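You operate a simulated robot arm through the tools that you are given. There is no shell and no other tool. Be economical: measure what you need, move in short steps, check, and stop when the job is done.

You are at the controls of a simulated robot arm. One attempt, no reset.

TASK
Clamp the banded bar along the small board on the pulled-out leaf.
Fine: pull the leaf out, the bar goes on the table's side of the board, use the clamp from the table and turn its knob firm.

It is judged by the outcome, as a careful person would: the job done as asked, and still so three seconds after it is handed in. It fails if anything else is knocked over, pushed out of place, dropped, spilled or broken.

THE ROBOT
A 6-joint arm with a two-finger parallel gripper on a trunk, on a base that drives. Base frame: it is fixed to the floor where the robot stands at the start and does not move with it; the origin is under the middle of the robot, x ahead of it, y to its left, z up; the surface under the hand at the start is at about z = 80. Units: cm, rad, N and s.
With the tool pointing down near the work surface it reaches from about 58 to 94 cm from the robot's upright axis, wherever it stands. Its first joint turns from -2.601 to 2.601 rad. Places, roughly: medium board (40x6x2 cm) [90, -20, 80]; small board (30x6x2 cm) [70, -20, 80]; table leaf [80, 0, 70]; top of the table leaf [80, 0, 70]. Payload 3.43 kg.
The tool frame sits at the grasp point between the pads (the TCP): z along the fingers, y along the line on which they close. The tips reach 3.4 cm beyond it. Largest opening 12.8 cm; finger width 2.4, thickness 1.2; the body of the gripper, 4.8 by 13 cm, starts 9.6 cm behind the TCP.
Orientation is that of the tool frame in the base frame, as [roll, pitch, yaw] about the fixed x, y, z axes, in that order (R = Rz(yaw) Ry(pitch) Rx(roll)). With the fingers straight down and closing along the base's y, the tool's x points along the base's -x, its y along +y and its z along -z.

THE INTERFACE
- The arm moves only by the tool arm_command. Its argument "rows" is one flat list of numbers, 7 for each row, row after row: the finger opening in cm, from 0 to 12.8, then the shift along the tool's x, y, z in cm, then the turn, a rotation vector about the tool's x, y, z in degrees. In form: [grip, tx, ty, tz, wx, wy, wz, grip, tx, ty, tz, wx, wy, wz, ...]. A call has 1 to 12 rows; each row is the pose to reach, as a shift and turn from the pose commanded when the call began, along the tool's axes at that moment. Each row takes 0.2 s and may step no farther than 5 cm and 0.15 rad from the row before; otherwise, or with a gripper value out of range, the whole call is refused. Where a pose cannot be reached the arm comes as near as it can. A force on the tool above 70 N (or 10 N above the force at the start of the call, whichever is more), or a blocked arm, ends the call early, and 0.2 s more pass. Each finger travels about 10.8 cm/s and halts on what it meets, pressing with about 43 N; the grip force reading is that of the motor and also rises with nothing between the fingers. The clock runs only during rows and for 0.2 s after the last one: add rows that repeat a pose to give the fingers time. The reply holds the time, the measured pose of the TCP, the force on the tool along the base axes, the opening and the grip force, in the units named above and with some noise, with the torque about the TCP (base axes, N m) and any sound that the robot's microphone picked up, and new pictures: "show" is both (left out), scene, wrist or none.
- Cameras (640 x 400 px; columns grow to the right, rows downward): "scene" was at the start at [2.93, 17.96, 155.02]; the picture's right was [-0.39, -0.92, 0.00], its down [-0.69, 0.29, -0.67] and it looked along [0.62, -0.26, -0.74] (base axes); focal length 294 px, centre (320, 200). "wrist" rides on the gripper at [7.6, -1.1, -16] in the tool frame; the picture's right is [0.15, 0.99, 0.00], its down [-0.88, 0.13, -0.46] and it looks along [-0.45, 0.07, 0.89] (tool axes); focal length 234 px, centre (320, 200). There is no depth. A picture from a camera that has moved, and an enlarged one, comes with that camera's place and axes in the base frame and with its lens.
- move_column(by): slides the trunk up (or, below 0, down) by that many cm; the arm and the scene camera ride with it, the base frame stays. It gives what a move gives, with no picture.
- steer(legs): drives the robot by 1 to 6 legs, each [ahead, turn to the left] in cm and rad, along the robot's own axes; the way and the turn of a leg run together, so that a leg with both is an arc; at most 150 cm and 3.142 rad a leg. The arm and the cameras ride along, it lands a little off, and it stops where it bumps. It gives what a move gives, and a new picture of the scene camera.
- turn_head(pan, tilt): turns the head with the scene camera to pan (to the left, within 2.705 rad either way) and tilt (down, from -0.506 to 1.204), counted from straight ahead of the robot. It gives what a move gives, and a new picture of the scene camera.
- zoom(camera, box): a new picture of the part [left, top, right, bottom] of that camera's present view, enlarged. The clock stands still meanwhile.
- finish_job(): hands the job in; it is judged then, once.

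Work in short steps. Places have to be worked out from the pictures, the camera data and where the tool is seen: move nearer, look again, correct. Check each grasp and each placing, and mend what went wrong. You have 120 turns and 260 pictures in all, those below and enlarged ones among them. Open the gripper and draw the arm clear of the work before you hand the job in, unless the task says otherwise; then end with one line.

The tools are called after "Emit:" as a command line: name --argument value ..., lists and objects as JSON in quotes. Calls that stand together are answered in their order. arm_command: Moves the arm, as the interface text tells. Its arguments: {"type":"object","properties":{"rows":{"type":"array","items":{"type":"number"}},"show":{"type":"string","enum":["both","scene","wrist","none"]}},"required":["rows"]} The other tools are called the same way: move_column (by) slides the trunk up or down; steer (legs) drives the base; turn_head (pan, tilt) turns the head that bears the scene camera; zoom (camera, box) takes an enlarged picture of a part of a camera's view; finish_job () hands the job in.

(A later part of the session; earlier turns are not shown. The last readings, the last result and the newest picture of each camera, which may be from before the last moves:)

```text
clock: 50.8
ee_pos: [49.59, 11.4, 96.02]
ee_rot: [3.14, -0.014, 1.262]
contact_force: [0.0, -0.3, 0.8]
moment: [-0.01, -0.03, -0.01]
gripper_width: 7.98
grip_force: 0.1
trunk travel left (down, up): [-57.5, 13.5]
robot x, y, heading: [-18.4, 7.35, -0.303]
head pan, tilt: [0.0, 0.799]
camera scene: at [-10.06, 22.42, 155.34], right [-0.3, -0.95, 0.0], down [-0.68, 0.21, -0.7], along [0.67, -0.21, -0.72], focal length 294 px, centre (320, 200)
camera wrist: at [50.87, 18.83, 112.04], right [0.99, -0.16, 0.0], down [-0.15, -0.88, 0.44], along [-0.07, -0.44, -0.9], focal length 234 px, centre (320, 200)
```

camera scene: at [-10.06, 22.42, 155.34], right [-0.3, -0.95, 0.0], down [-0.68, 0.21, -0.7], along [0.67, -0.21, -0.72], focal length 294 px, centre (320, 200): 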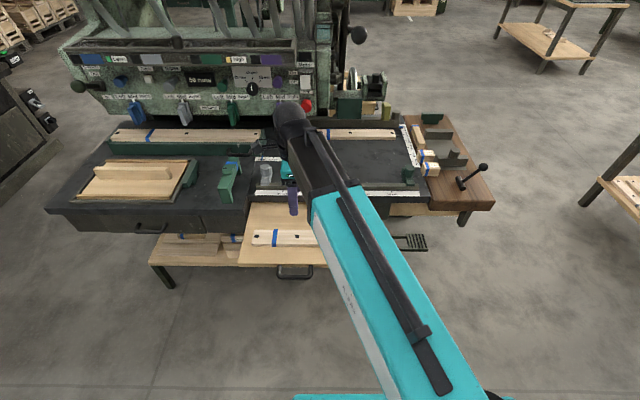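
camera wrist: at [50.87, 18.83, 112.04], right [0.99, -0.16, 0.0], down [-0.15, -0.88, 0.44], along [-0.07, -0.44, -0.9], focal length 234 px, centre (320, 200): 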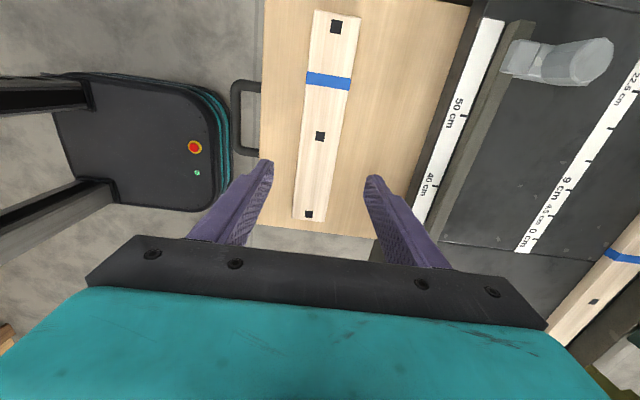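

The board lies well on the leaf. Now I'll drive to the right to inspect the banded bar on the wooden wing.

Emit:
steer --legs '[[0, -1.571], [24, 0], [0, 1.571], [20, 0]]'

Emit:
arm_command --rows '[8, -4, 2, 0, 0, 0, 0, 8, -8, 4, 0, 0, 0, 0, 8, -12, 6, 0, 0, 0, 0, 8, -16, 8, 0, 0, 0, 0, 8, -16, 12, 0, 0, 0, 0, 8, -16, 12, 0, 0, 0, 0]'

Emit:
zoom --camera "scene" --box '[220, 60, 460, 210]'

```text
clock: 64.7
ee_pos: [62.04, -13.81, 95.9]
ee_rot: [3.14, -0.015, 1.308]
contact_force: [0.2, 0.6, -0.5]
moment: [0.02, -0.02, 0.0]
gripper_width: 8.0
grip_force: 0.1
trunk travel left (down, up): [-57.5, 13.5]
robot x, y, heading: [-5.06, -19.53, -0.271]
head pan, tilt: [0.0, 0.799]
camera scene: at [2.5, -4.12, 155.35], right [-0.27, -0.96, 0.0], down [-0.69, 0.19, -0.7], along [0.67, -0.19, -0.72], focal length 294 px, centre (320, 200)
```

scene: 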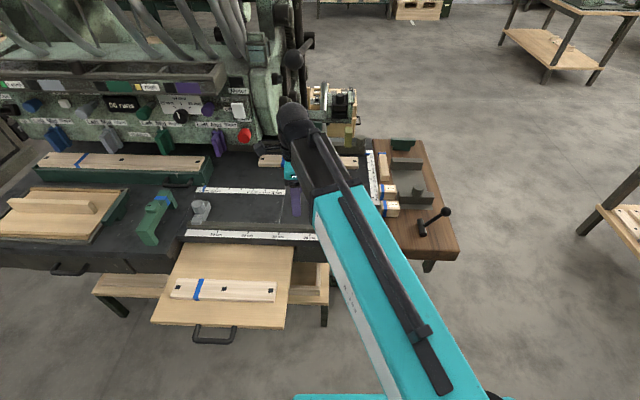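

```text
clock: 66.1
ee_pos: [69.45, -32.44, 95.8]
ee_rot: [-3.14, -0.015, 1.309]
contact_force: [0.6, 0.4, -0.3]
moment: [0.0, 0.03, -0.01]
gripper_width: 8.0
grip_force: 0.1
trunk travel left (down, up): [-57.5, 13.5]
robot x, y, heading: [-5.12, -19.35, -0.269]
head pan, tilt: [0.0, 0.799]
camera scene: at [2.54, -4.09, 155.34], right [-0.27, -0.96, 0.0], down [-0.69, 0.19, -0.7], along [0.67, -0.19, -0.72], focal length 294 px, centre (320, 200)
camera wrist: at [70.43, -24.94, 111.88], right [0.99, -0.11, 0.0], down [-0.1, -0.89, 0.44], along [-0.05, -0.44, -0.9], focal length 234 px, centre (320, 200)
```

scene: 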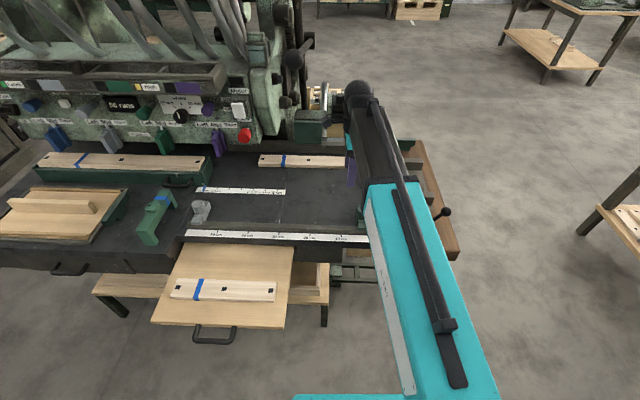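
wrist: 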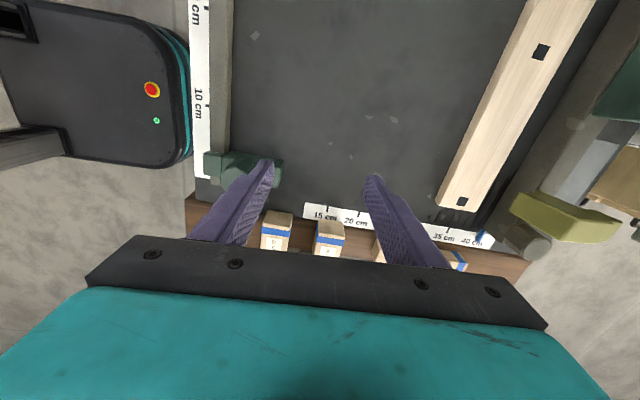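

```text
2.67 times, centred on (340, 135) of scene
camera zoom: at [2.54, -4.09, 155.34], right [-0.27, -0.96, 0.0], down [-0.69, 0.19, -0.7], along [0.67, -0.19, -0.72], focal length 785 px, centre (267, 373)
```

zoom: 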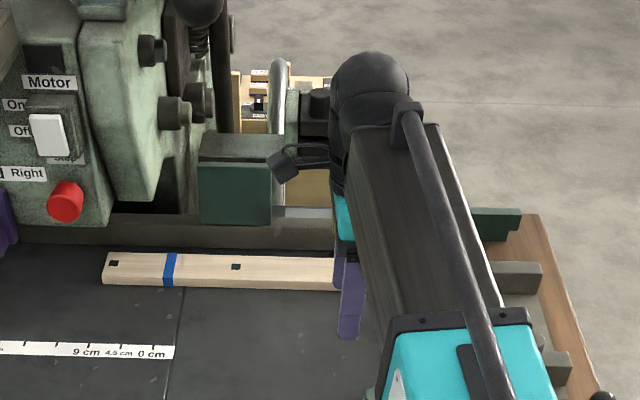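

I'll rotate the hand back 90° and move over the wing for a close look at that bar.

Emit:
arm_command --rows '[8, -1, 0.5, -1, 0, 0, -8.2, 8, -2.5, 1, -2, 0, 0, -16.4, 8, -4, 1.5, -3, 0, 0, -24.6, 8, -5.5, 2, -4, 0, 0, -32.8, 8, -7, 2.5, -5, 0, 0, -41, 8, -8.5, 3, -5, 0, 0, -49.2, 8, -10, 3.5, -5, 0, 0, -57.4, 8, -11.5, 4, -5, 0, 0, -65.6, 8, -13, 4.5, -5, 0, 0, -73.8, 8, -14.4, 5, -5, 0, 0, -82, 8, -14.4, 5, -5, 0, 0, -88, 8, -14.4, 5, -5, 0, 0, -88]'

Emit:
zoom --camera "wrist" --box '[160, 60, 480, 260]'

Emit:
zoom --camera "scene" --box '[320, 100, 480, 200]'

```text
clock: 68.7
ee_pos: [70.53, -47.72, 100.34]
ee_rot: [3.128, -0.001, 2.845]
contact_force: [0.4, 0.2, -0.4]
moment: [-0.02, 0.0, -0.01]
gripper_width: 8.01
grip_force: 0.1
trunk travel left (down, up): [-57.5, 13.5]
robot x, y, heading: [-5.39, -19.74, -0.27]
head pan, tilt: [0.0, 0.799]
camera scene: at [2.53, -4.11, 155.34], right [-0.27, -0.96, 0.0], down [-0.69, 0.19, -0.7], along [0.67, -0.19, -0.72], focal length 294 px, centre (320, 200)
camera wrist: at [63.01, -46.59, 116.38], right [0.15, 0.99, 0.01], down [0.88, -0.14, 0.46], along [0.45, -0.06, -0.89], focal length 234 px, centre (320, 200)
```

scene: 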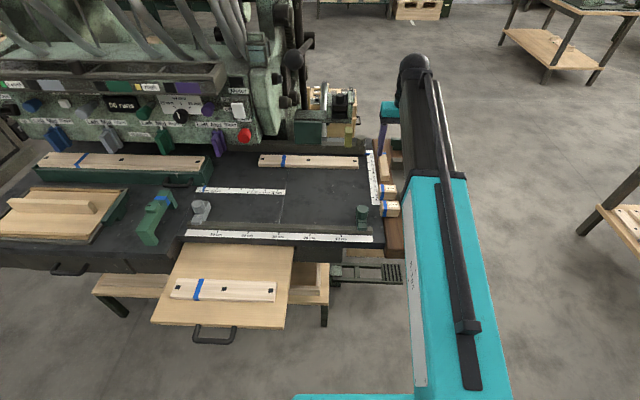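
wrist: 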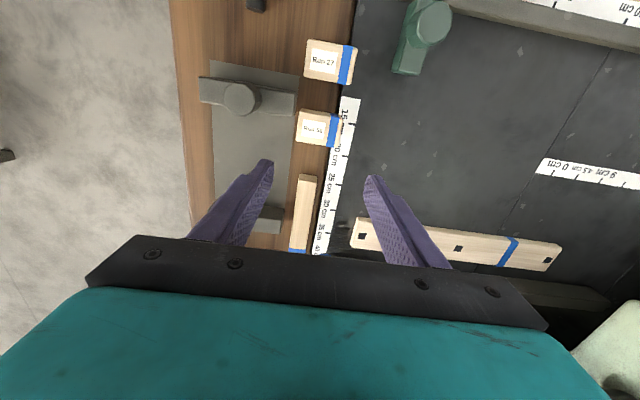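

```text
2.00 times, centred on (320, 160) of wrist
camera zoom: at [63.01, -46.59, 116.38], right [0.15, 0.99, 0.01], down [0.88, -0.14, 0.46], along [0.45, -0.06, -0.89], focal length 468 px, centre (320, 280)
```

zoom: 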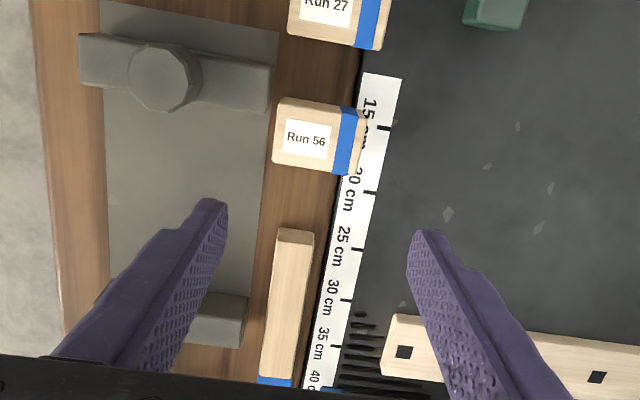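

```text
4.00 times, centred on (400, 150) of scene
camera zoom: at [2.53, -4.11, 155.34], right [-0.27, -0.96, 0.0], down [-0.69, 0.19, -0.7], along [0.67, -0.19, -0.72], focal length 1177 px, centre (0, 400)
```

zoom: 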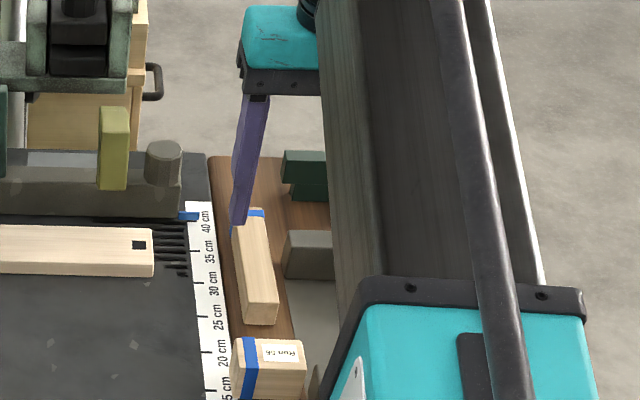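

The bar is plain wood, ~14×3 cm with the blue band at one end, lying along the table's depth direction. I'll drive 8 cm ahead and get above it.

Emit:
steer --legs '[[8, -0.032]]'

Emit:
arm_command --rows '[6, 0, 0, 0, 0, 0, 0]' --show "wrist"

Emit:
zoom --camera "wrist" --box '[200, 60, 440, 210]'

```text
clock: 69.9
ee_pos: [77.54, -52.38, 100.3]
ee_rot: [3.127, -0.002, 2.812]
contact_force: [0.7, 0.3, -0.4]
moment: [-0.01, 0.05, 0.01]
gripper_width: 8.01
grip_force: 0.1
trunk travel left (down, up): [-57.5, 13.5]
robot x, y, heading: [2.89, -21.77, -0.293]
head pan, tilt: [0.0, 0.799]
camera scene: at [10.99, -6.58, 155.33], right [-0.29, -0.96, 0.0], down [-0.69, 0.21, -0.7], along [0.67, -0.2, -0.72], focal length 294 px, centre (320, 200)
```

scene: 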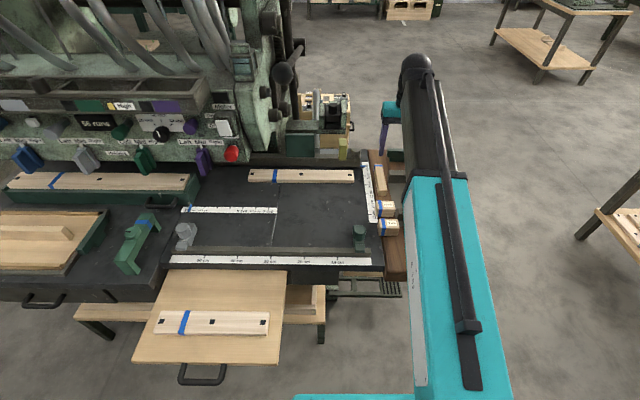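

```text
clock: 70.3
ee_pos: [77.45, -52.29, 100.26]
ee_rot: [3.128, 0.0, 2.812]
contact_force: [-0.7, 0.1, -0.2]
moment: [0.02, 0.0, -0.03]
gripper_width: 6.0
grip_force: 0.0
trunk travel left (down, up): [-57.5, 13.5]
robot x, y, heading: [2.84, -21.91, -0.296]
head pan, tilt: [0.0, 0.799]
camera wrist: at [69.96, -51.02, 116.37], right [0.18, 0.98, 0.01], down [0.87, -0.17, 0.46], along [0.45, -0.07, -0.89], focal length 234 px, centre (320, 200)
```

wrist: 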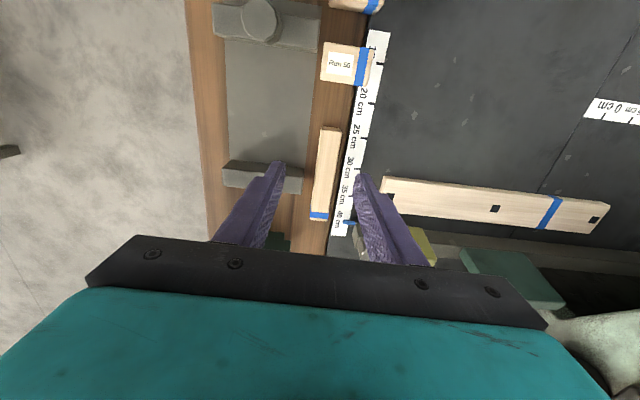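

```text
2.67 times, centred on (320, 135) of wrist
camera zoom: at [69.96, -51.02, 116.37], right [0.18, 0.98, 0.01], down [0.87, -0.17, 0.46], along [0.45, -0.07, -0.89], focal length 624 px, centre (320, 373)
```

zoom: 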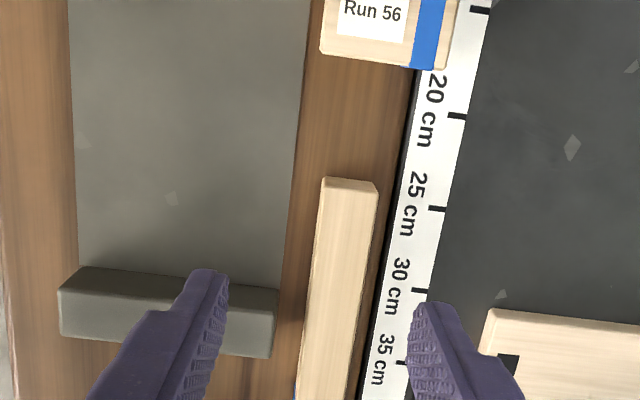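

I'll grip the bar near its front third, where the grey block doesn't crowd the fingers. Moving above that point first.

Emit:
arm_command --rows '[5, -0.7, 0.9, 3, 0.8, 0, 0.8, 5, -1.4, 1.7, 7, 0.8, 0, 0.8, 5, -1.4, 1.7, 11, 0.8, 0, 0.8, 5, -1.4, 1.7, 11, 0.8, 0, 0.8]' --show "wrist"

Emit:
zoom --camera "wrist" --box '[200, 60, 440, 210]'

```text
clock: 71.3
ee_pos: [79.34, -50.77, 89.44]
ee_rot: [3.14, -0.001, 2.799]
contact_force: [0.2, -0.4, -0.3]
moment: [-0.04, 0.01, 0.0]
gripper_width: 5.02
grip_force: 0.1
trunk travel left (down, up): [-57.5, 13.5]
robot x, y, heading: [2.57, -21.63, -0.298]
head pan, tilt: [0.0, 0.799]
camera wrist: at [71.87, -49.12, 105.41], right [0.2, 0.98, 0.0], down [0.87, -0.17, 0.46], along [0.45, -0.09, -0.89], focal length 234 px, centre (320, 200)
```

wrist: 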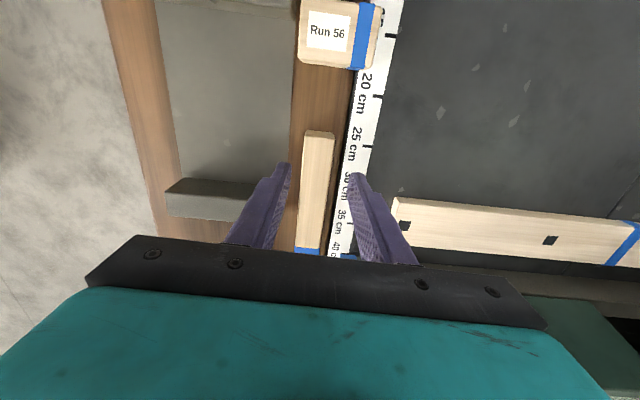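

```text
2.67 times, centred on (320, 135) of wrist
camera zoom: at [71.87, -49.12, 105.41], right [0.2, 0.98, 0.0], down [0.87, -0.17, 0.46], along [0.45, -0.09, -0.89], focal length 624 px, centre (320, 373)
```

zoom: 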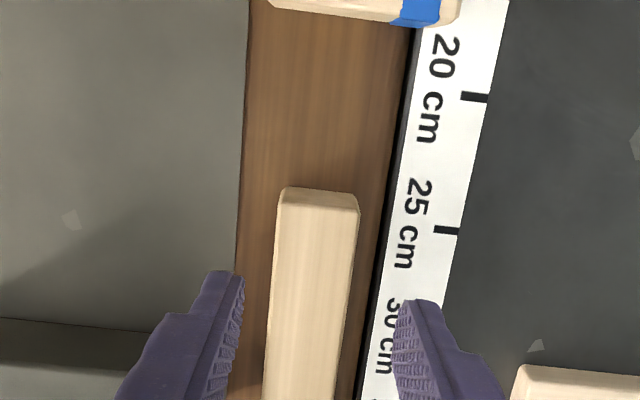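

Well aligned; small corrections, then down and close.

Emit:
arm_command --rows '[4.6, -0.8, -0.2, 2, 0, 0, -1.6, 4.6, -0.8, -0.2, 4, 0, 0, -1.6, 4.6, -0.8, -0.2, 5, 0, 0, -1.6, 4.6, -0.8, -0.2, 5, 0, 0, -1.6]' --show "wrist"

Emit:
zoom --camera "wrist" --box '[200, 60, 440, 210]'

Emit:
zoom --camera "scene" --box '[310, 110, 470, 210]'

```text
clock: 72.3
ee_pos: [80.05, -51.41, 84.4]
ee_rot: [-3.141, 0.0, 2.825]
contact_force: [0.8, 0.4, -1.0]
moment: [0.02, 0.0, 0.03]
gripper_width: 4.61
grip_force: 0.1
trunk travel left (down, up): [-57.5, 13.5]
robot x, y, heading: [2.44, -21.62, -0.298]
head pan, tilt: [0.0, 0.799]
camera wrist: at [72.56, -50.02, 100.44], right [0.17, 0.99, 0.0], down [0.88, -0.15, 0.46], along [0.45, -0.08, -0.89], focal length 234 px, centre (320, 200)
```

wrist: 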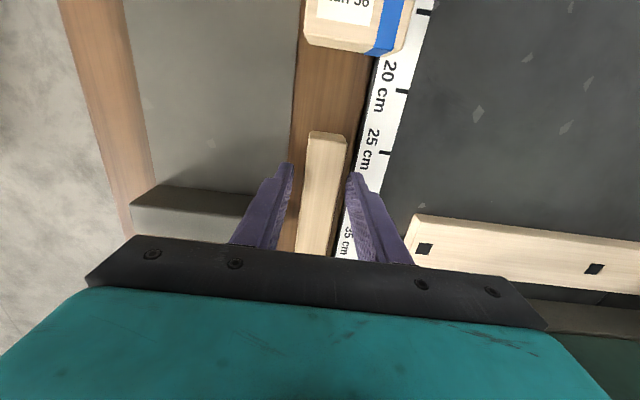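

```text
2.67 times, centred on (320, 135) of wrist
camera zoom: at [72.56, -50.02, 100.44], right [0.17, 0.99, 0.0], down [0.88, -0.15, 0.46], along [0.45, -0.08, -0.89], focal length 624 px, centre (320, 373)
```

zoom: 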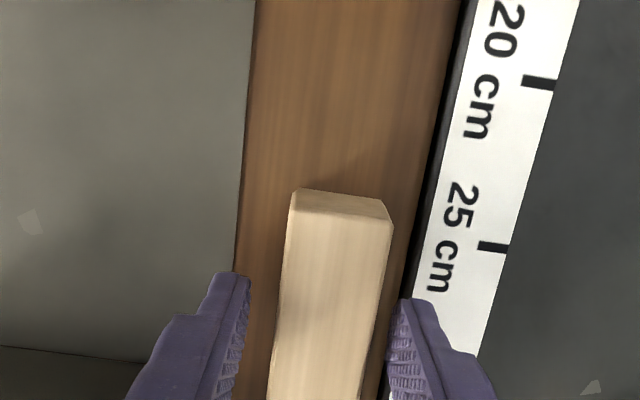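

```text
4.00 times, centred on (390, 160) of scene
camera zoom: at [10.83, -6.54, 155.34], right [-0.29, -0.96, 0.0], down [-0.69, 0.21, -0.7], along [0.67, -0.2, -0.72], focal length 1177 px, centre (40, 360)
```

zoom: 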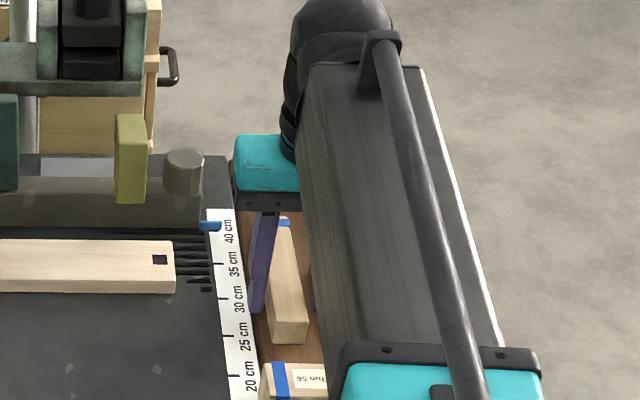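

Tips are at z ≈ 81, flanking the bar. I'll close here to grip its upper part.

Emit:
arm_command --rows '[2, 0, 0, 0, 0, 0, 0, 1, 0, 0, 0, 0, 0, 0, 1, 0, 0, 0, 0, 0, 0, 1, 0, 0, 0, 0, 0, 0]' --show "wrist"

Emit:
zoom --camera "wrist" --box '[240, 100, 400, 200]'

Emit:
zoom --camera "scene" --box '[350, 140, 430, 190]'

```text
clock: 73.3
ee_pos: [80.05, -51.37, 84.49]
ee_rot: [3.141, 0.001, 2.826]
contact_force: [0.2, 1.0, -0.3]
moment: [0.01, 0.05, 0.0]
gripper_width: 2.92
grip_force: 42.8
trunk travel left (down, up): [-57.5, 13.5]
robot x, y, heading: [2.44, -21.59, -0.293]
head pan, tilt: [0.0, 0.799]
camera wrist: at [72.56, -50.02, 100.46], right [0.17, 0.99, 0.0], down [0.88, -0.15, 0.46], along [0.45, -0.08, -0.89], focal length 234 px, centre (320, 200)
```

wrist: 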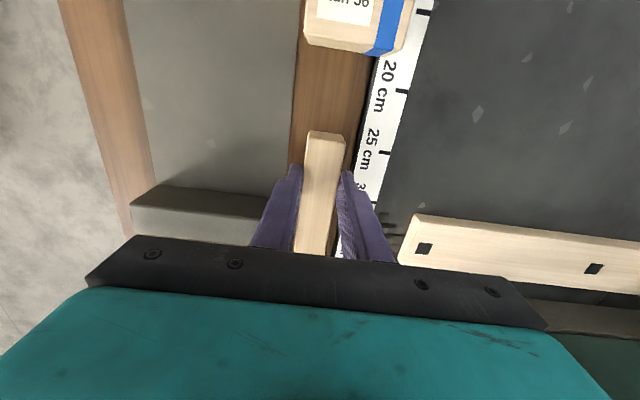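

```text
4.00 times, centred on (320, 150) of wrist
camera zoom: at [72.56, -50.02, 100.46], right [0.17, 0.99, 0.0], down [0.88, -0.15, 0.46], along [0.45, -0.08, -0.89], focal length 937 px, centre (320, 400)
```

zoom: 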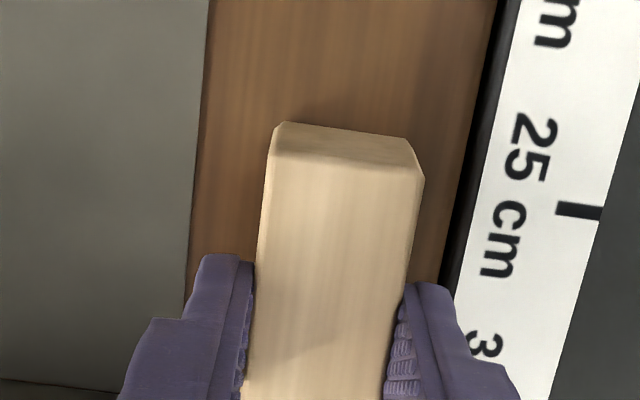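

```text
8.00 times, centred on (390, 165) of scene
camera zoom: at [10.84, -6.54, 155.34], right [-0.29, -0.96, 0.0], down [-0.69, 0.21, -0.7], along [0.67, -0.2, -0.72], focal length 2354 px, centre (-240, 480)
```

zoom: 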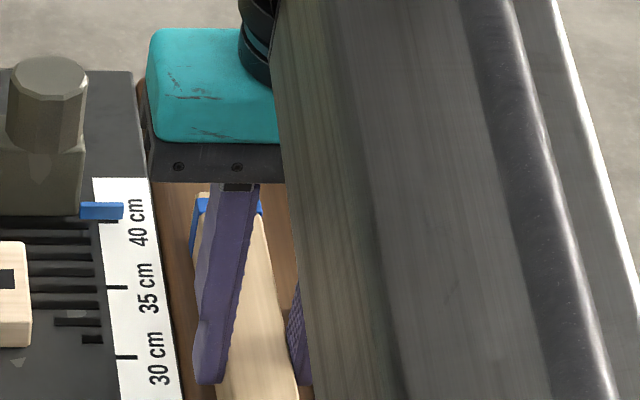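

Held at 2.92 cm. Lifting slowly and checking the bar stays level.

Emit:
arm_command --rows '[1, 0, 0, -1, 0, 0, 0, 1, 0, 0, -3, 0, 0, 0, 1, 0, 0, -6, 0, 0, 0, 1, 0, 0, -10, 0, 0, 0, 1, 0, 0, -14, 0, 0, 0, 1, 0, 0, -14, 0, 0, 0]'

Emit:
zoom --camera "scene" --box '[340, 80, 500, 180]'

```text
clock: 74.7
ee_pos: [80.11, -51.56, 98.46]
ee_rot: [-3.141, -0.001, 2.825]
contact_force: [-0.7, -0.6, 0.4]
moment: [0.0, 0.01, 0.03]
gripper_width: 2.9
grip_force: 43.2
trunk travel left (down, up): [-57.5, 13.5]
robot x, y, heading: [2.72, -21.85, -0.295]
head pan, tilt: [0.0, 0.799]
camera scene: at [10.84, -6.54, 155.34], right [-0.29, -0.96, 0.0], down [-0.69, 0.21, -0.7], along [0.67, -0.2, -0.72], focal length 294 px, centre (320, 200)
camera wrist: at [72.55, -50.19, 114.55], right [0.17, 0.99, 0.0], down [0.88, -0.15, 0.45], along [0.45, -0.08, -0.89], focal length 234 px, centre (320, 200)
```

scene: 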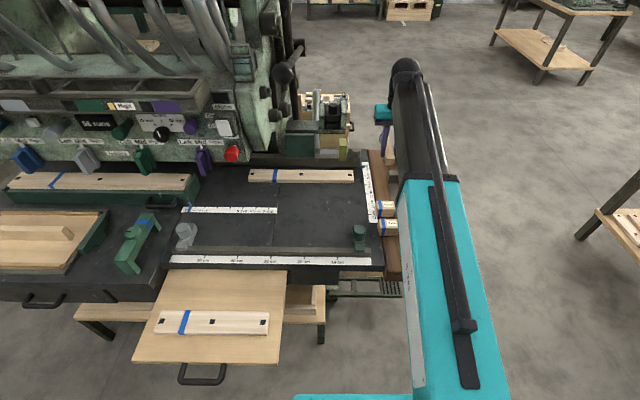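
wrist: 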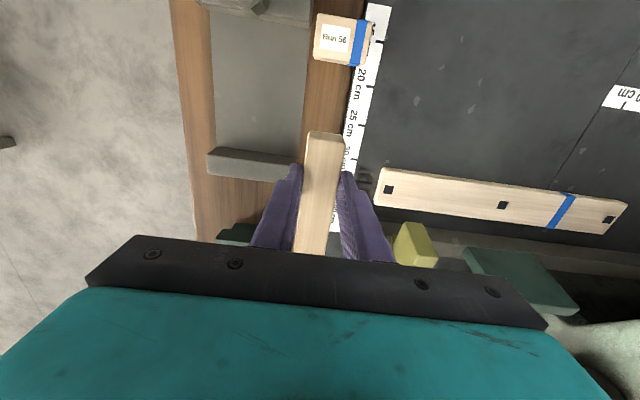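

```text
4.00 times, centred on (420, 130) of scene
camera zoom: at [10.84, -6.54, 155.34], right [-0.29, -0.96, 0.0], down [-0.69, 0.21, -0.7], along [0.67, -0.2, -0.72], focal length 1177 px, centre (-80, 480)
```

zoom: 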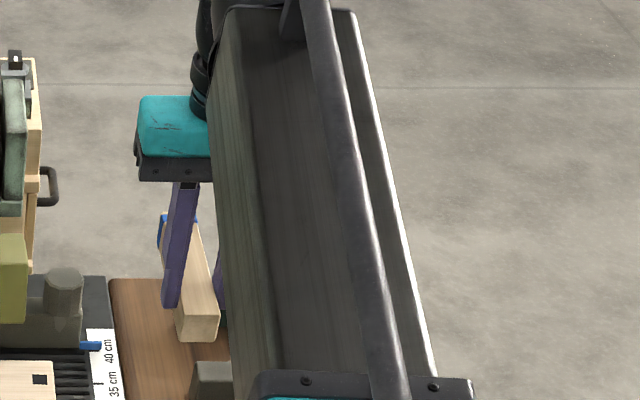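

The bar is held level. I'll drive back to my spot in front of the leaf, swinging the arm over the free floor on the right.

Emit:
steer --legs '[[-29, 0], [0, -1.571], [-24, 0], [0, 1.565]]'

Emit:
arm_command --rows '[1, 0, 0, 0, 0, 0, 0]' --show "wrist"

```text
clock: 89.0
ee_pos: [58.55, -22.79, 98.44]
ee_rot: [-3.14, -0.001, 2.793]
contact_force: [-0.6, 0.0, -1.0]
moment: [0.03, 0.0, 0.02]
gripper_width: 2.88
grip_force: 42.9
trunk travel left (down, up): [-57.5, 13.5]
robot x, y, heading: [-17.25, 10.55, -0.339]
head pan, tilt: [0.0, 0.799]
camera scene: at [-8.55, 25.95, 155.34], right [-0.33, -0.94, 0.0], down [-0.68, 0.24, -0.7], along [0.66, -0.23, -0.72], focal length 294 px, centre (320, 200)
```

scene: 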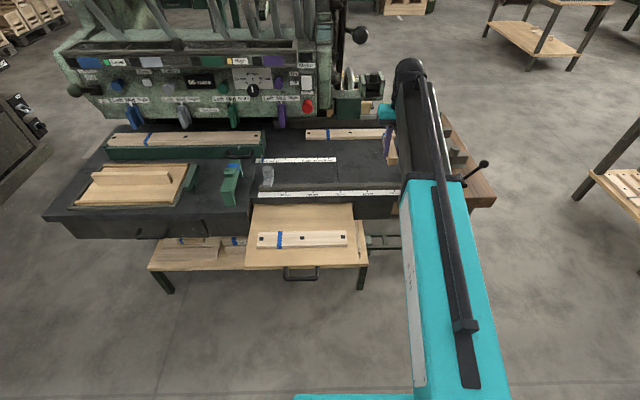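

```text
clock: 89.3
ee_pos: [58.54, -22.89, 98.35]
ee_rot: [-3.141, -0.001, 2.794]
contact_force: [-0.5, -0.1, -0.4]
moment: [0.03, 0.02, 0.03]
gripper_width: 2.88
grip_force: 43.1
trunk travel left (down, up): [-57.5, 13.5]
robot x, y, heading: [-17.23, 11.14, -0.336]
head pan, tilt: [0.0, 0.799]
camera wrist: at [51.08, -21.19, 114.52], right [0.2, 0.98, 0.0], down [0.87, -0.18, 0.45], along [0.45, -0.09, -0.89], focal length 234 px, centre (320, 200)
```

wrist: 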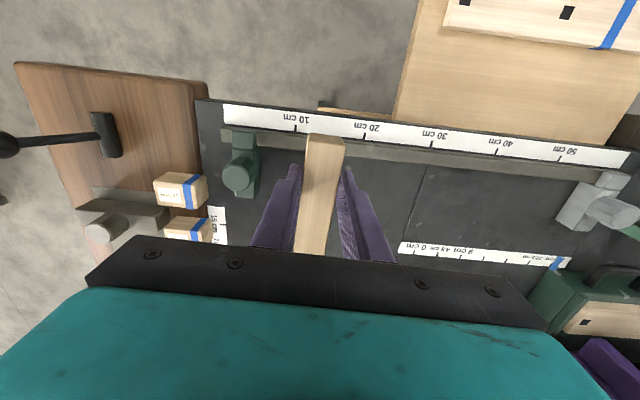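

Now I'll carry the bar over the leaf, turning it 90° to lie along the board, with finger clearance on the table's side.

Emit:
arm_command --rows '[1, 1.27, 3.04, 0, 0, 0, 8, 1, 2.54, 6.07, 0, 0, 0, 16, 1, 3.81, 9.1, 0, 0, 0, 24, 1, 5.08, 12.1, 0, 0, 0, 32, 1, 6.35, 15.2, 0, 0, 0, 40, 1, 7.62, 18.2, 0, 0, 0, 48, 1, 8.9, 21.3, 0, 0, 0, 56, 1, 10.2, 24.3, 0, 0, 0, 64, 1, 11.4, 27.3, 0, 0, 0, 72, 1, 12.7, 30.4, 0, 0, 0, 80, 1, 13.98, 33.4, 0, 0, 0, 87.7, 1, 13.98, 33.4, 0, 0, 0, 87.7]'

Emit:
zoom --camera "wrist" --box '[160, 40, 480, 240]'

```text
clock: 92.0
ee_pos: [56.51, 13.58, 98.65]
ee_rot: [-3.141, 0.001, 1.262]
contact_force: [-0.7, -0.1, -1.5]
moment: [0.04, 0.03, -0.03]
gripper_width: 2.89
grip_force: 43.3
trunk travel left (down, up): [-57.5, 13.5]
robot x, y, heading: [-17.77, 11.27, -0.339]
head pan, tilt: [0.0, 0.799]
camera scene: at [-8.51, 25.97, 155.34], right [-0.33, -0.94, 0.0], down [-0.68, 0.24, -0.7], along [0.66, -0.23, -0.72], focal length 294 px, centre (320, 200)
camera wrist: at [57.9, 21.19, 114.68], right [0.99, -0.16, 0.0], down [-0.14, -0.88, 0.46], along [-0.07, -0.45, -0.89], focal length 234 px, centre (320, 200)
```

scene: 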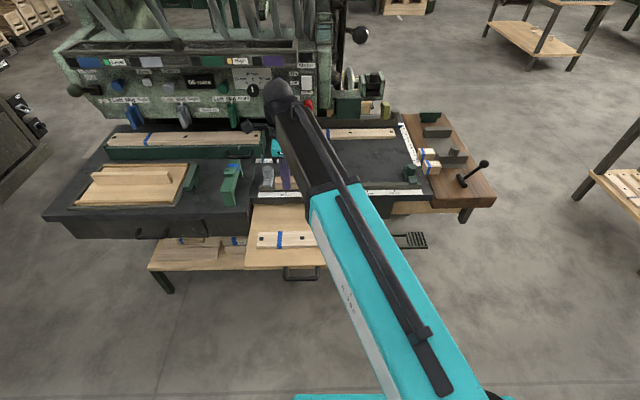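
wrist: 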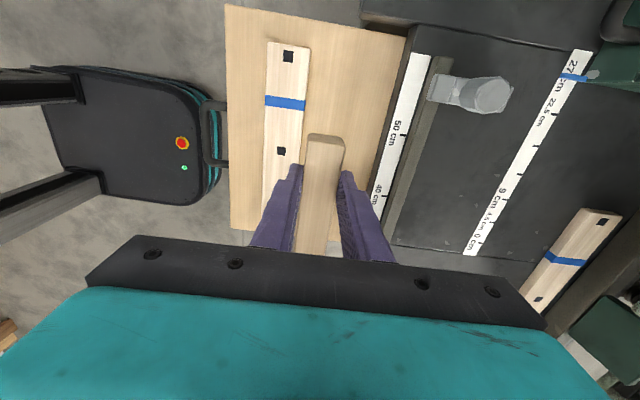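

```text
2.00 times, centred on (320, 140) of wrist
camera zoom: at [57.9, 21.19, 114.68], right [0.99, -0.16, 0.0], down [-0.14, -0.88, 0.46], along [-0.07, -0.45, -0.89], focal length 468 px, centre (320, 320)
```

zoom: 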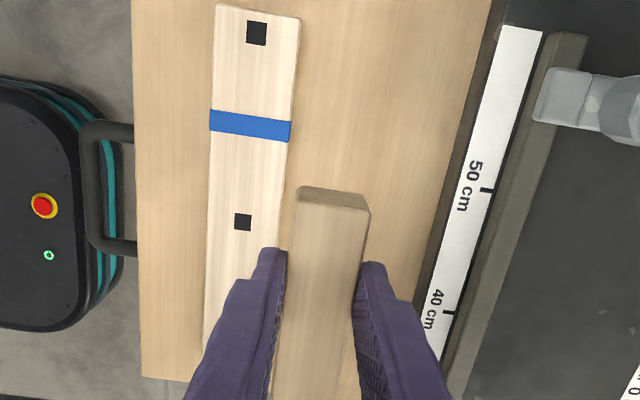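

Over the leaf beside the board. Lowering to about z = 80.5.

Emit:
arm_command --rows '[1, 0, 0.2, 4, 0, 0, 0, 1, 0, 0.4, 8, 0, 0, 0, 1, 0, 0.4, 12, 0, 0, 0, 1, 0, 0.4, 15.5, 0, 0, 0, 1, 0, 0.4, 18, 0, 0, 0, 1, 0, 0.4, 18, 0, 0, 0]' --show "wrist"

Emit:
zoom --camera "wrist" --box '[160, 40, 480, 240]'

Emit:
zoom --camera "scene" --box '[220, 170, 380, 270]'

```text
clock: 93.3
ee_pos: [57.04, 13.37, 80.51]
ee_rot: [-3.141, 0.002, 1.263]
contact_force: [0.0, -0.5, -0.6]
moment: [0.05, -0.03, 0.01]
gripper_width: 2.91
grip_force: 42.9
trunk travel left (down, up): [-57.5, 13.5]
robot x, y, heading: [-16.99, 11.16, -0.34]
head pan, tilt: [0.0, 0.799]
camera wrist: at [58.37, 20.95, 96.62], right [0.99, -0.16, 0.0], down [-0.14, -0.88, 0.46], along [-0.07, -0.45, -0.89], focal length 234 px, centre (320, 200)
```

wrist: 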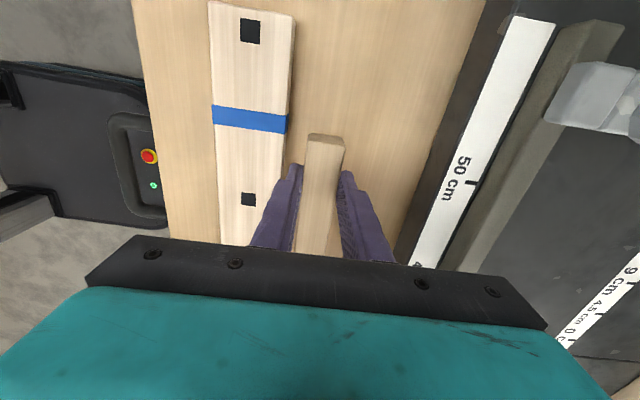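

```text
2.00 times, centred on (320, 140) of wrist
camera zoom: at [58.37, 20.95, 96.62], right [0.99, -0.16, 0.0], down [-0.14, -0.88, 0.46], along [-0.07, -0.45, -0.89], focal length 468 px, centre (320, 320)
```

zoom: 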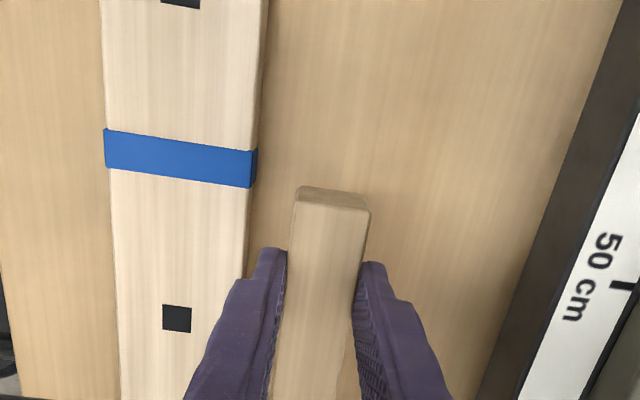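

```text
4.00 times, centred on (300, 220) of scene
camera zoom: at [-8.51, 25.95, 155.34], right [-0.33, -0.94, 0.0], down [-0.68, 0.24, -0.7], along [0.66, -0.23, -0.72], focal length 1177 px, centre (400, 120)
```

zoom: 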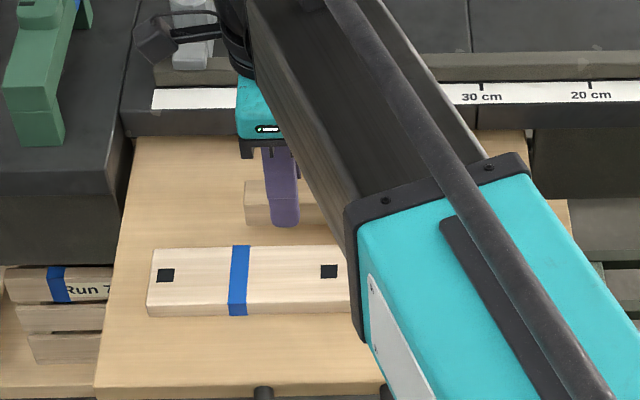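

Clear of the board. Lowering to contact in small steps.

Emit:
arm_command --rows '[1, 0, 0, 0.5, 0, 0, 0, 1, 0, 0, 1, 0, 0, 0, 1, 0, 0, 1.4, 0, 0, 0, 1, 0, 0, 1.4, 0, 0, 0]' --show "none"

Emit:
arm_command --rows '[1, 0, 0, 0.3, 0, 0, 0, 1, 0, 0, 0.6, 0, 0, 0, 1, 0, 0, 0.6, 0, 0, 0]' --show "none"

Emit:
zoom --camera "scene" --box '[220, 170, 380, 270]'

```text
clock: 94.3
ee_pos: [56.97, 13.27, 79.18]
ee_rot: [-3.141, 0.0, 1.262]
contact_force: [-0.5, 0.0, -1.4]
moment: [0.05, 0.0, 0.03]
gripper_width: 2.87
grip_force: 42.9
trunk travel left (down, up): [-57.5, 13.5]
robot x, y, heading: [-17.31, 11.1, -0.341]
head pan, tilt: [0.0, 0.799]
```

```text
clock: 95.2
ee_pos: [56.96, 13.39, 78.82]
ee_rot: [3.136, 0.0, 1.264]
contact_force: [3.8, 1.1, 29.6]
moment: [-0.46, 0.15, 0.01]
gripper_width: 2.91
grip_force: 43.3
trunk travel left (down, up): [-57.5, 13.5]
robot x, y, heading: [-17.46, 10.95, -0.337]
head pan, tilt: [0.0, 0.799]
```

```text
4.00 times, centred on (300, 220) of scene
camera zoom: at [-8.8, 25.98, 155.4], right [-0.33, -0.94, 0.0], down [-0.67, 0.24, -0.7], along [0.66, -0.23, -0.72], focal length 1177 px, centre (400, 120)
```

zoom: 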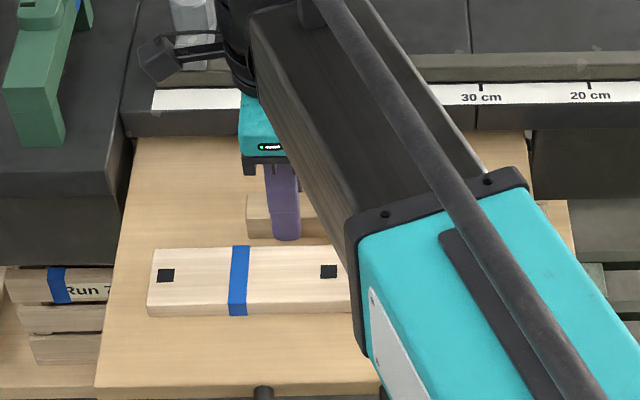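

Contact at z ≈ 78.8: the bar stands on the leaf. I'll release gently and rise.

Emit:
arm_command --rows '[3.0, 0, 0, -0.3, 0, 0, 0, 3.8, 0, 0, -0.3, 0, 0, 0, 3.8, 0, 0, -0.3, 0, 0, 0, 3.8, 0, 0, -3, 0, 0, 0, 3.8, 0, 0, -6, 0, 0, 0, 3.8, 0, 0, -10, 0, 0, 0, 0, -2, 2, -14, 0, 0, 0, 0, -3.7, 4, -14, 0, 0, 0, 0, -3.7, 4, -14, 0, 0, 0]' --show "both"

Emit:
zoom --camera "wrist" --box '[160, 40, 480, 240]'

```text
clock: 97.2
ee_pos: [59.78, 8.58, 92.47]
ee_rot: [-3.139, 0.0, 1.265]
contact_force: [0.4, 1.3, 0.1]
moment: [0.04, 0.03, 0.01]
gripper_width: 0.0
grip_force: 32.5
trunk travel left (down, up): [-57.5, 13.5]
robot x, y, heading: [-17.42, 11.21, -0.344]
head pan, tilt: [0.0, 0.799]
camera scene: at [-8.53, 25.95, 155.34], right [-0.33, -0.94, 0.0], down [-0.68, 0.24, -0.7], along [0.66, -0.23, -0.72], focal length 294 px, centre (320, 200)
camera wrist: at [61.1, 16.3, 108.5], right [0.99, -0.16, 0.0], down [-0.14, -0.88, 0.46], along [-0.07, -0.45, -0.89], focal length 234 px, centre (320, 200)
```

scene: 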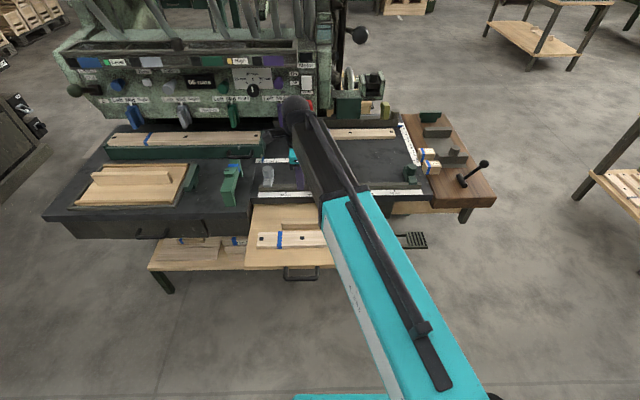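
wrist: 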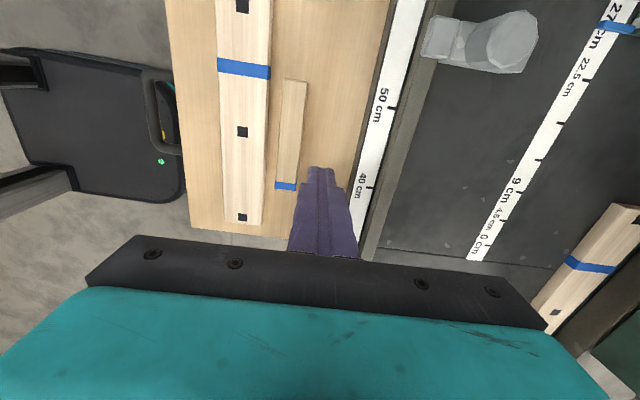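

```text
2.00 times, centred on (320, 140) of wrist
camera zoom: at [61.1, 16.3, 108.5], right [0.99, -0.16, 0.0], down [-0.14, -0.88, 0.46], along [-0.07, -0.45, -0.89], focal length 468 px, centre (320, 320)
```

zoom: 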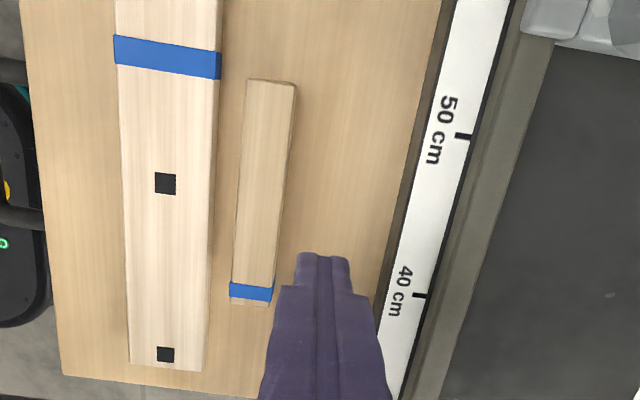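

The bar lies parallel to the board with a ~1.8 cm gap. I'll lower the closed fingers on the table's side and push it against the board.

Emit:
arm_command --rows '[0, 0, 0, 5, 0, 0, 0, 0, 0, 0, 10, 0, 0, 0, 0, 0, 0, 13.8, 0, 0, 0, 0, 0, 0, 13.8, 0, 0, 0, 0, 0, -1, 13.8, 0, 0, 0, 0, 0, -1.7, 13.8, 0, 0, 0, 0, 0, -2.3, 13.8, 0, 0, 0, 0, 0, -2.8, 13.8, 0, 0, 0, 0, 0, -3, 13.8, 0, 0, 0, 0, 0, -3, 13.8, 0, 0, 0]' --show "wrist"

Emit:
zoom --camera "wrist" --box '[160, 40, 480, 240]'

Emit:
zoom --camera "scene" --box '[220, 170, 380, 270]'

```text
clock: 99.3
ee_pos: [56.8, 9.29, 78.55]
ee_rot: [3.141, -0.001, 1.263]
contact_force: [-0.2, -0.1, 0.9]
moment: [0.0, -0.02, 0.02]
gripper_width: 0.0
grip_force: 33.0
trunk travel left (down, up): [-57.5, 13.5]
robot x, y, heading: [-17.2, 11.3, -0.34]
head pan, tilt: [0.0, 0.799]
camera wrist: at [58.23, 17.04, 94.67], right [0.99, -0.16, 0.0], down [-0.14, -0.88, 0.46], along [-0.07, -0.45, -0.89], focal length 234 px, centre (320, 200)
```

wrist: 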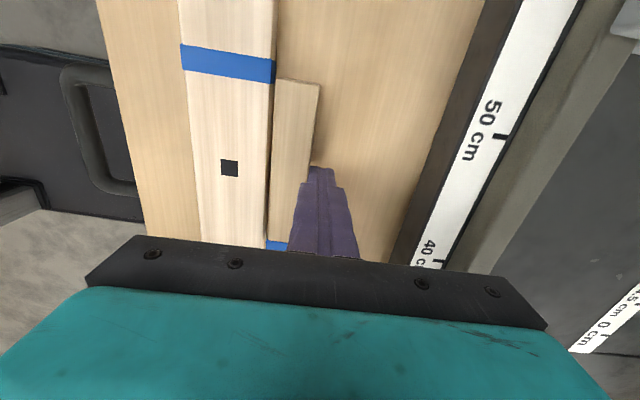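

```text
2.00 times, centred on (320, 140) of wrist
camera zoom: at [58.23, 17.04, 94.67], right [0.99, -0.16, 0.0], down [-0.14, -0.88, 0.46], along [-0.07, -0.45, -0.89], focal length 468 px, centre (320, 320)
```

zoom: 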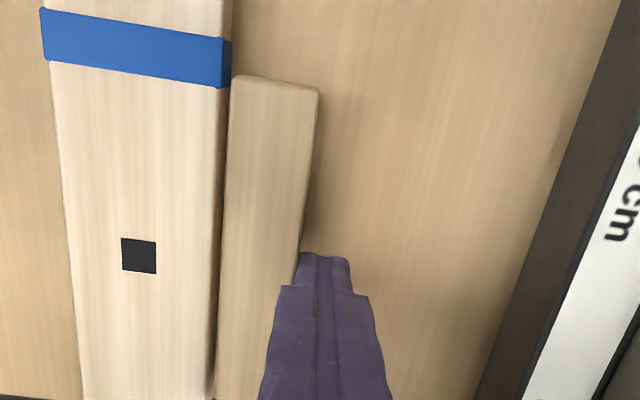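

```text
4.00 times, centred on (300, 220) of scene
camera zoom: at [-8.53, 25.95, 155.34], right [-0.33, -0.94, 0.0], down [-0.68, 0.24, -0.7], along [0.66, -0.23, -0.72], focal length 1177 px, centre (400, 120)
```

zoom: 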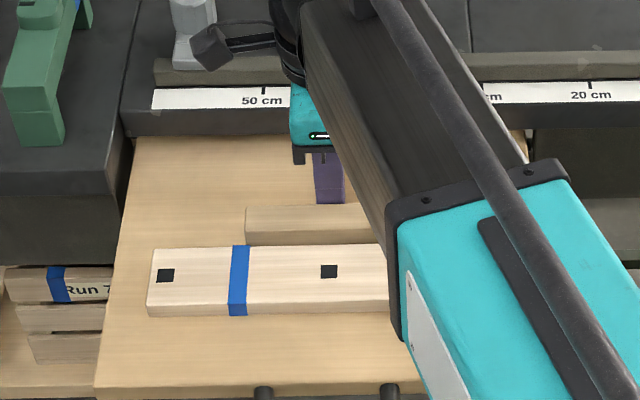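

Nearly touching; a little more push.

Emit:
arm_command --rows '[0, 0, -0.2, 0, 0, 0, 0, 0, 0, -0.4, 0, 0, 0, 0, 0, 0, -0.4, 0, 0, 0, 0]' --show "wrist"

Emit:
zoom --camera "wrist" --box '[160, 40, 480, 240]'

```text
clock: 100.2
ee_pos: [56.53, 9.48, 78.63]
ee_rot: [-3.14, 0.001, 1.262]
contact_force: [0.8, -0.3, 1.1]
moment: [0.0, -0.01, 0.05]
gripper_width: 0.0
grip_force: 33.1
trunk travel left (down, up): [-57.5, 13.5]
robot x, y, heading: [-17.45, 11.28, -0.338]
head pan, tilt: [0.0, 0.799]
camera wrist: at [57.87, 17.17, 94.67], right [0.99, -0.16, 0.0], down [-0.14, -0.88, 0.46], along [-0.07, -0.45, -0.89], focal length 234 px, centre (320, 200)
```

wrist: 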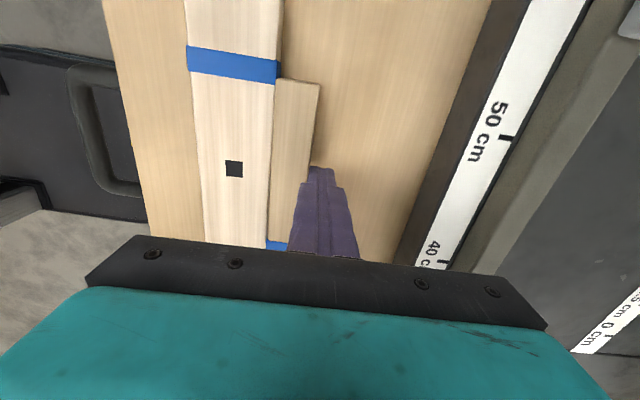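

```text
2.00 times, centred on (320, 140) of wrist
camera zoom: at [57.87, 17.17, 94.67], right [0.99, -0.16, 0.0], down [-0.14, -0.88, 0.46], along [-0.07, -0.45, -0.89], focal length 468 px, centre (320, 320)
```

zoom: 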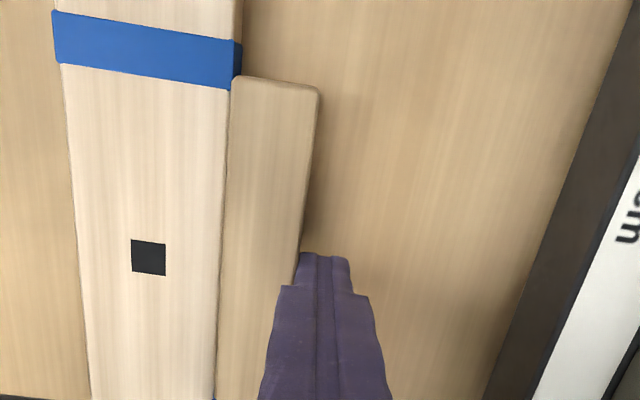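

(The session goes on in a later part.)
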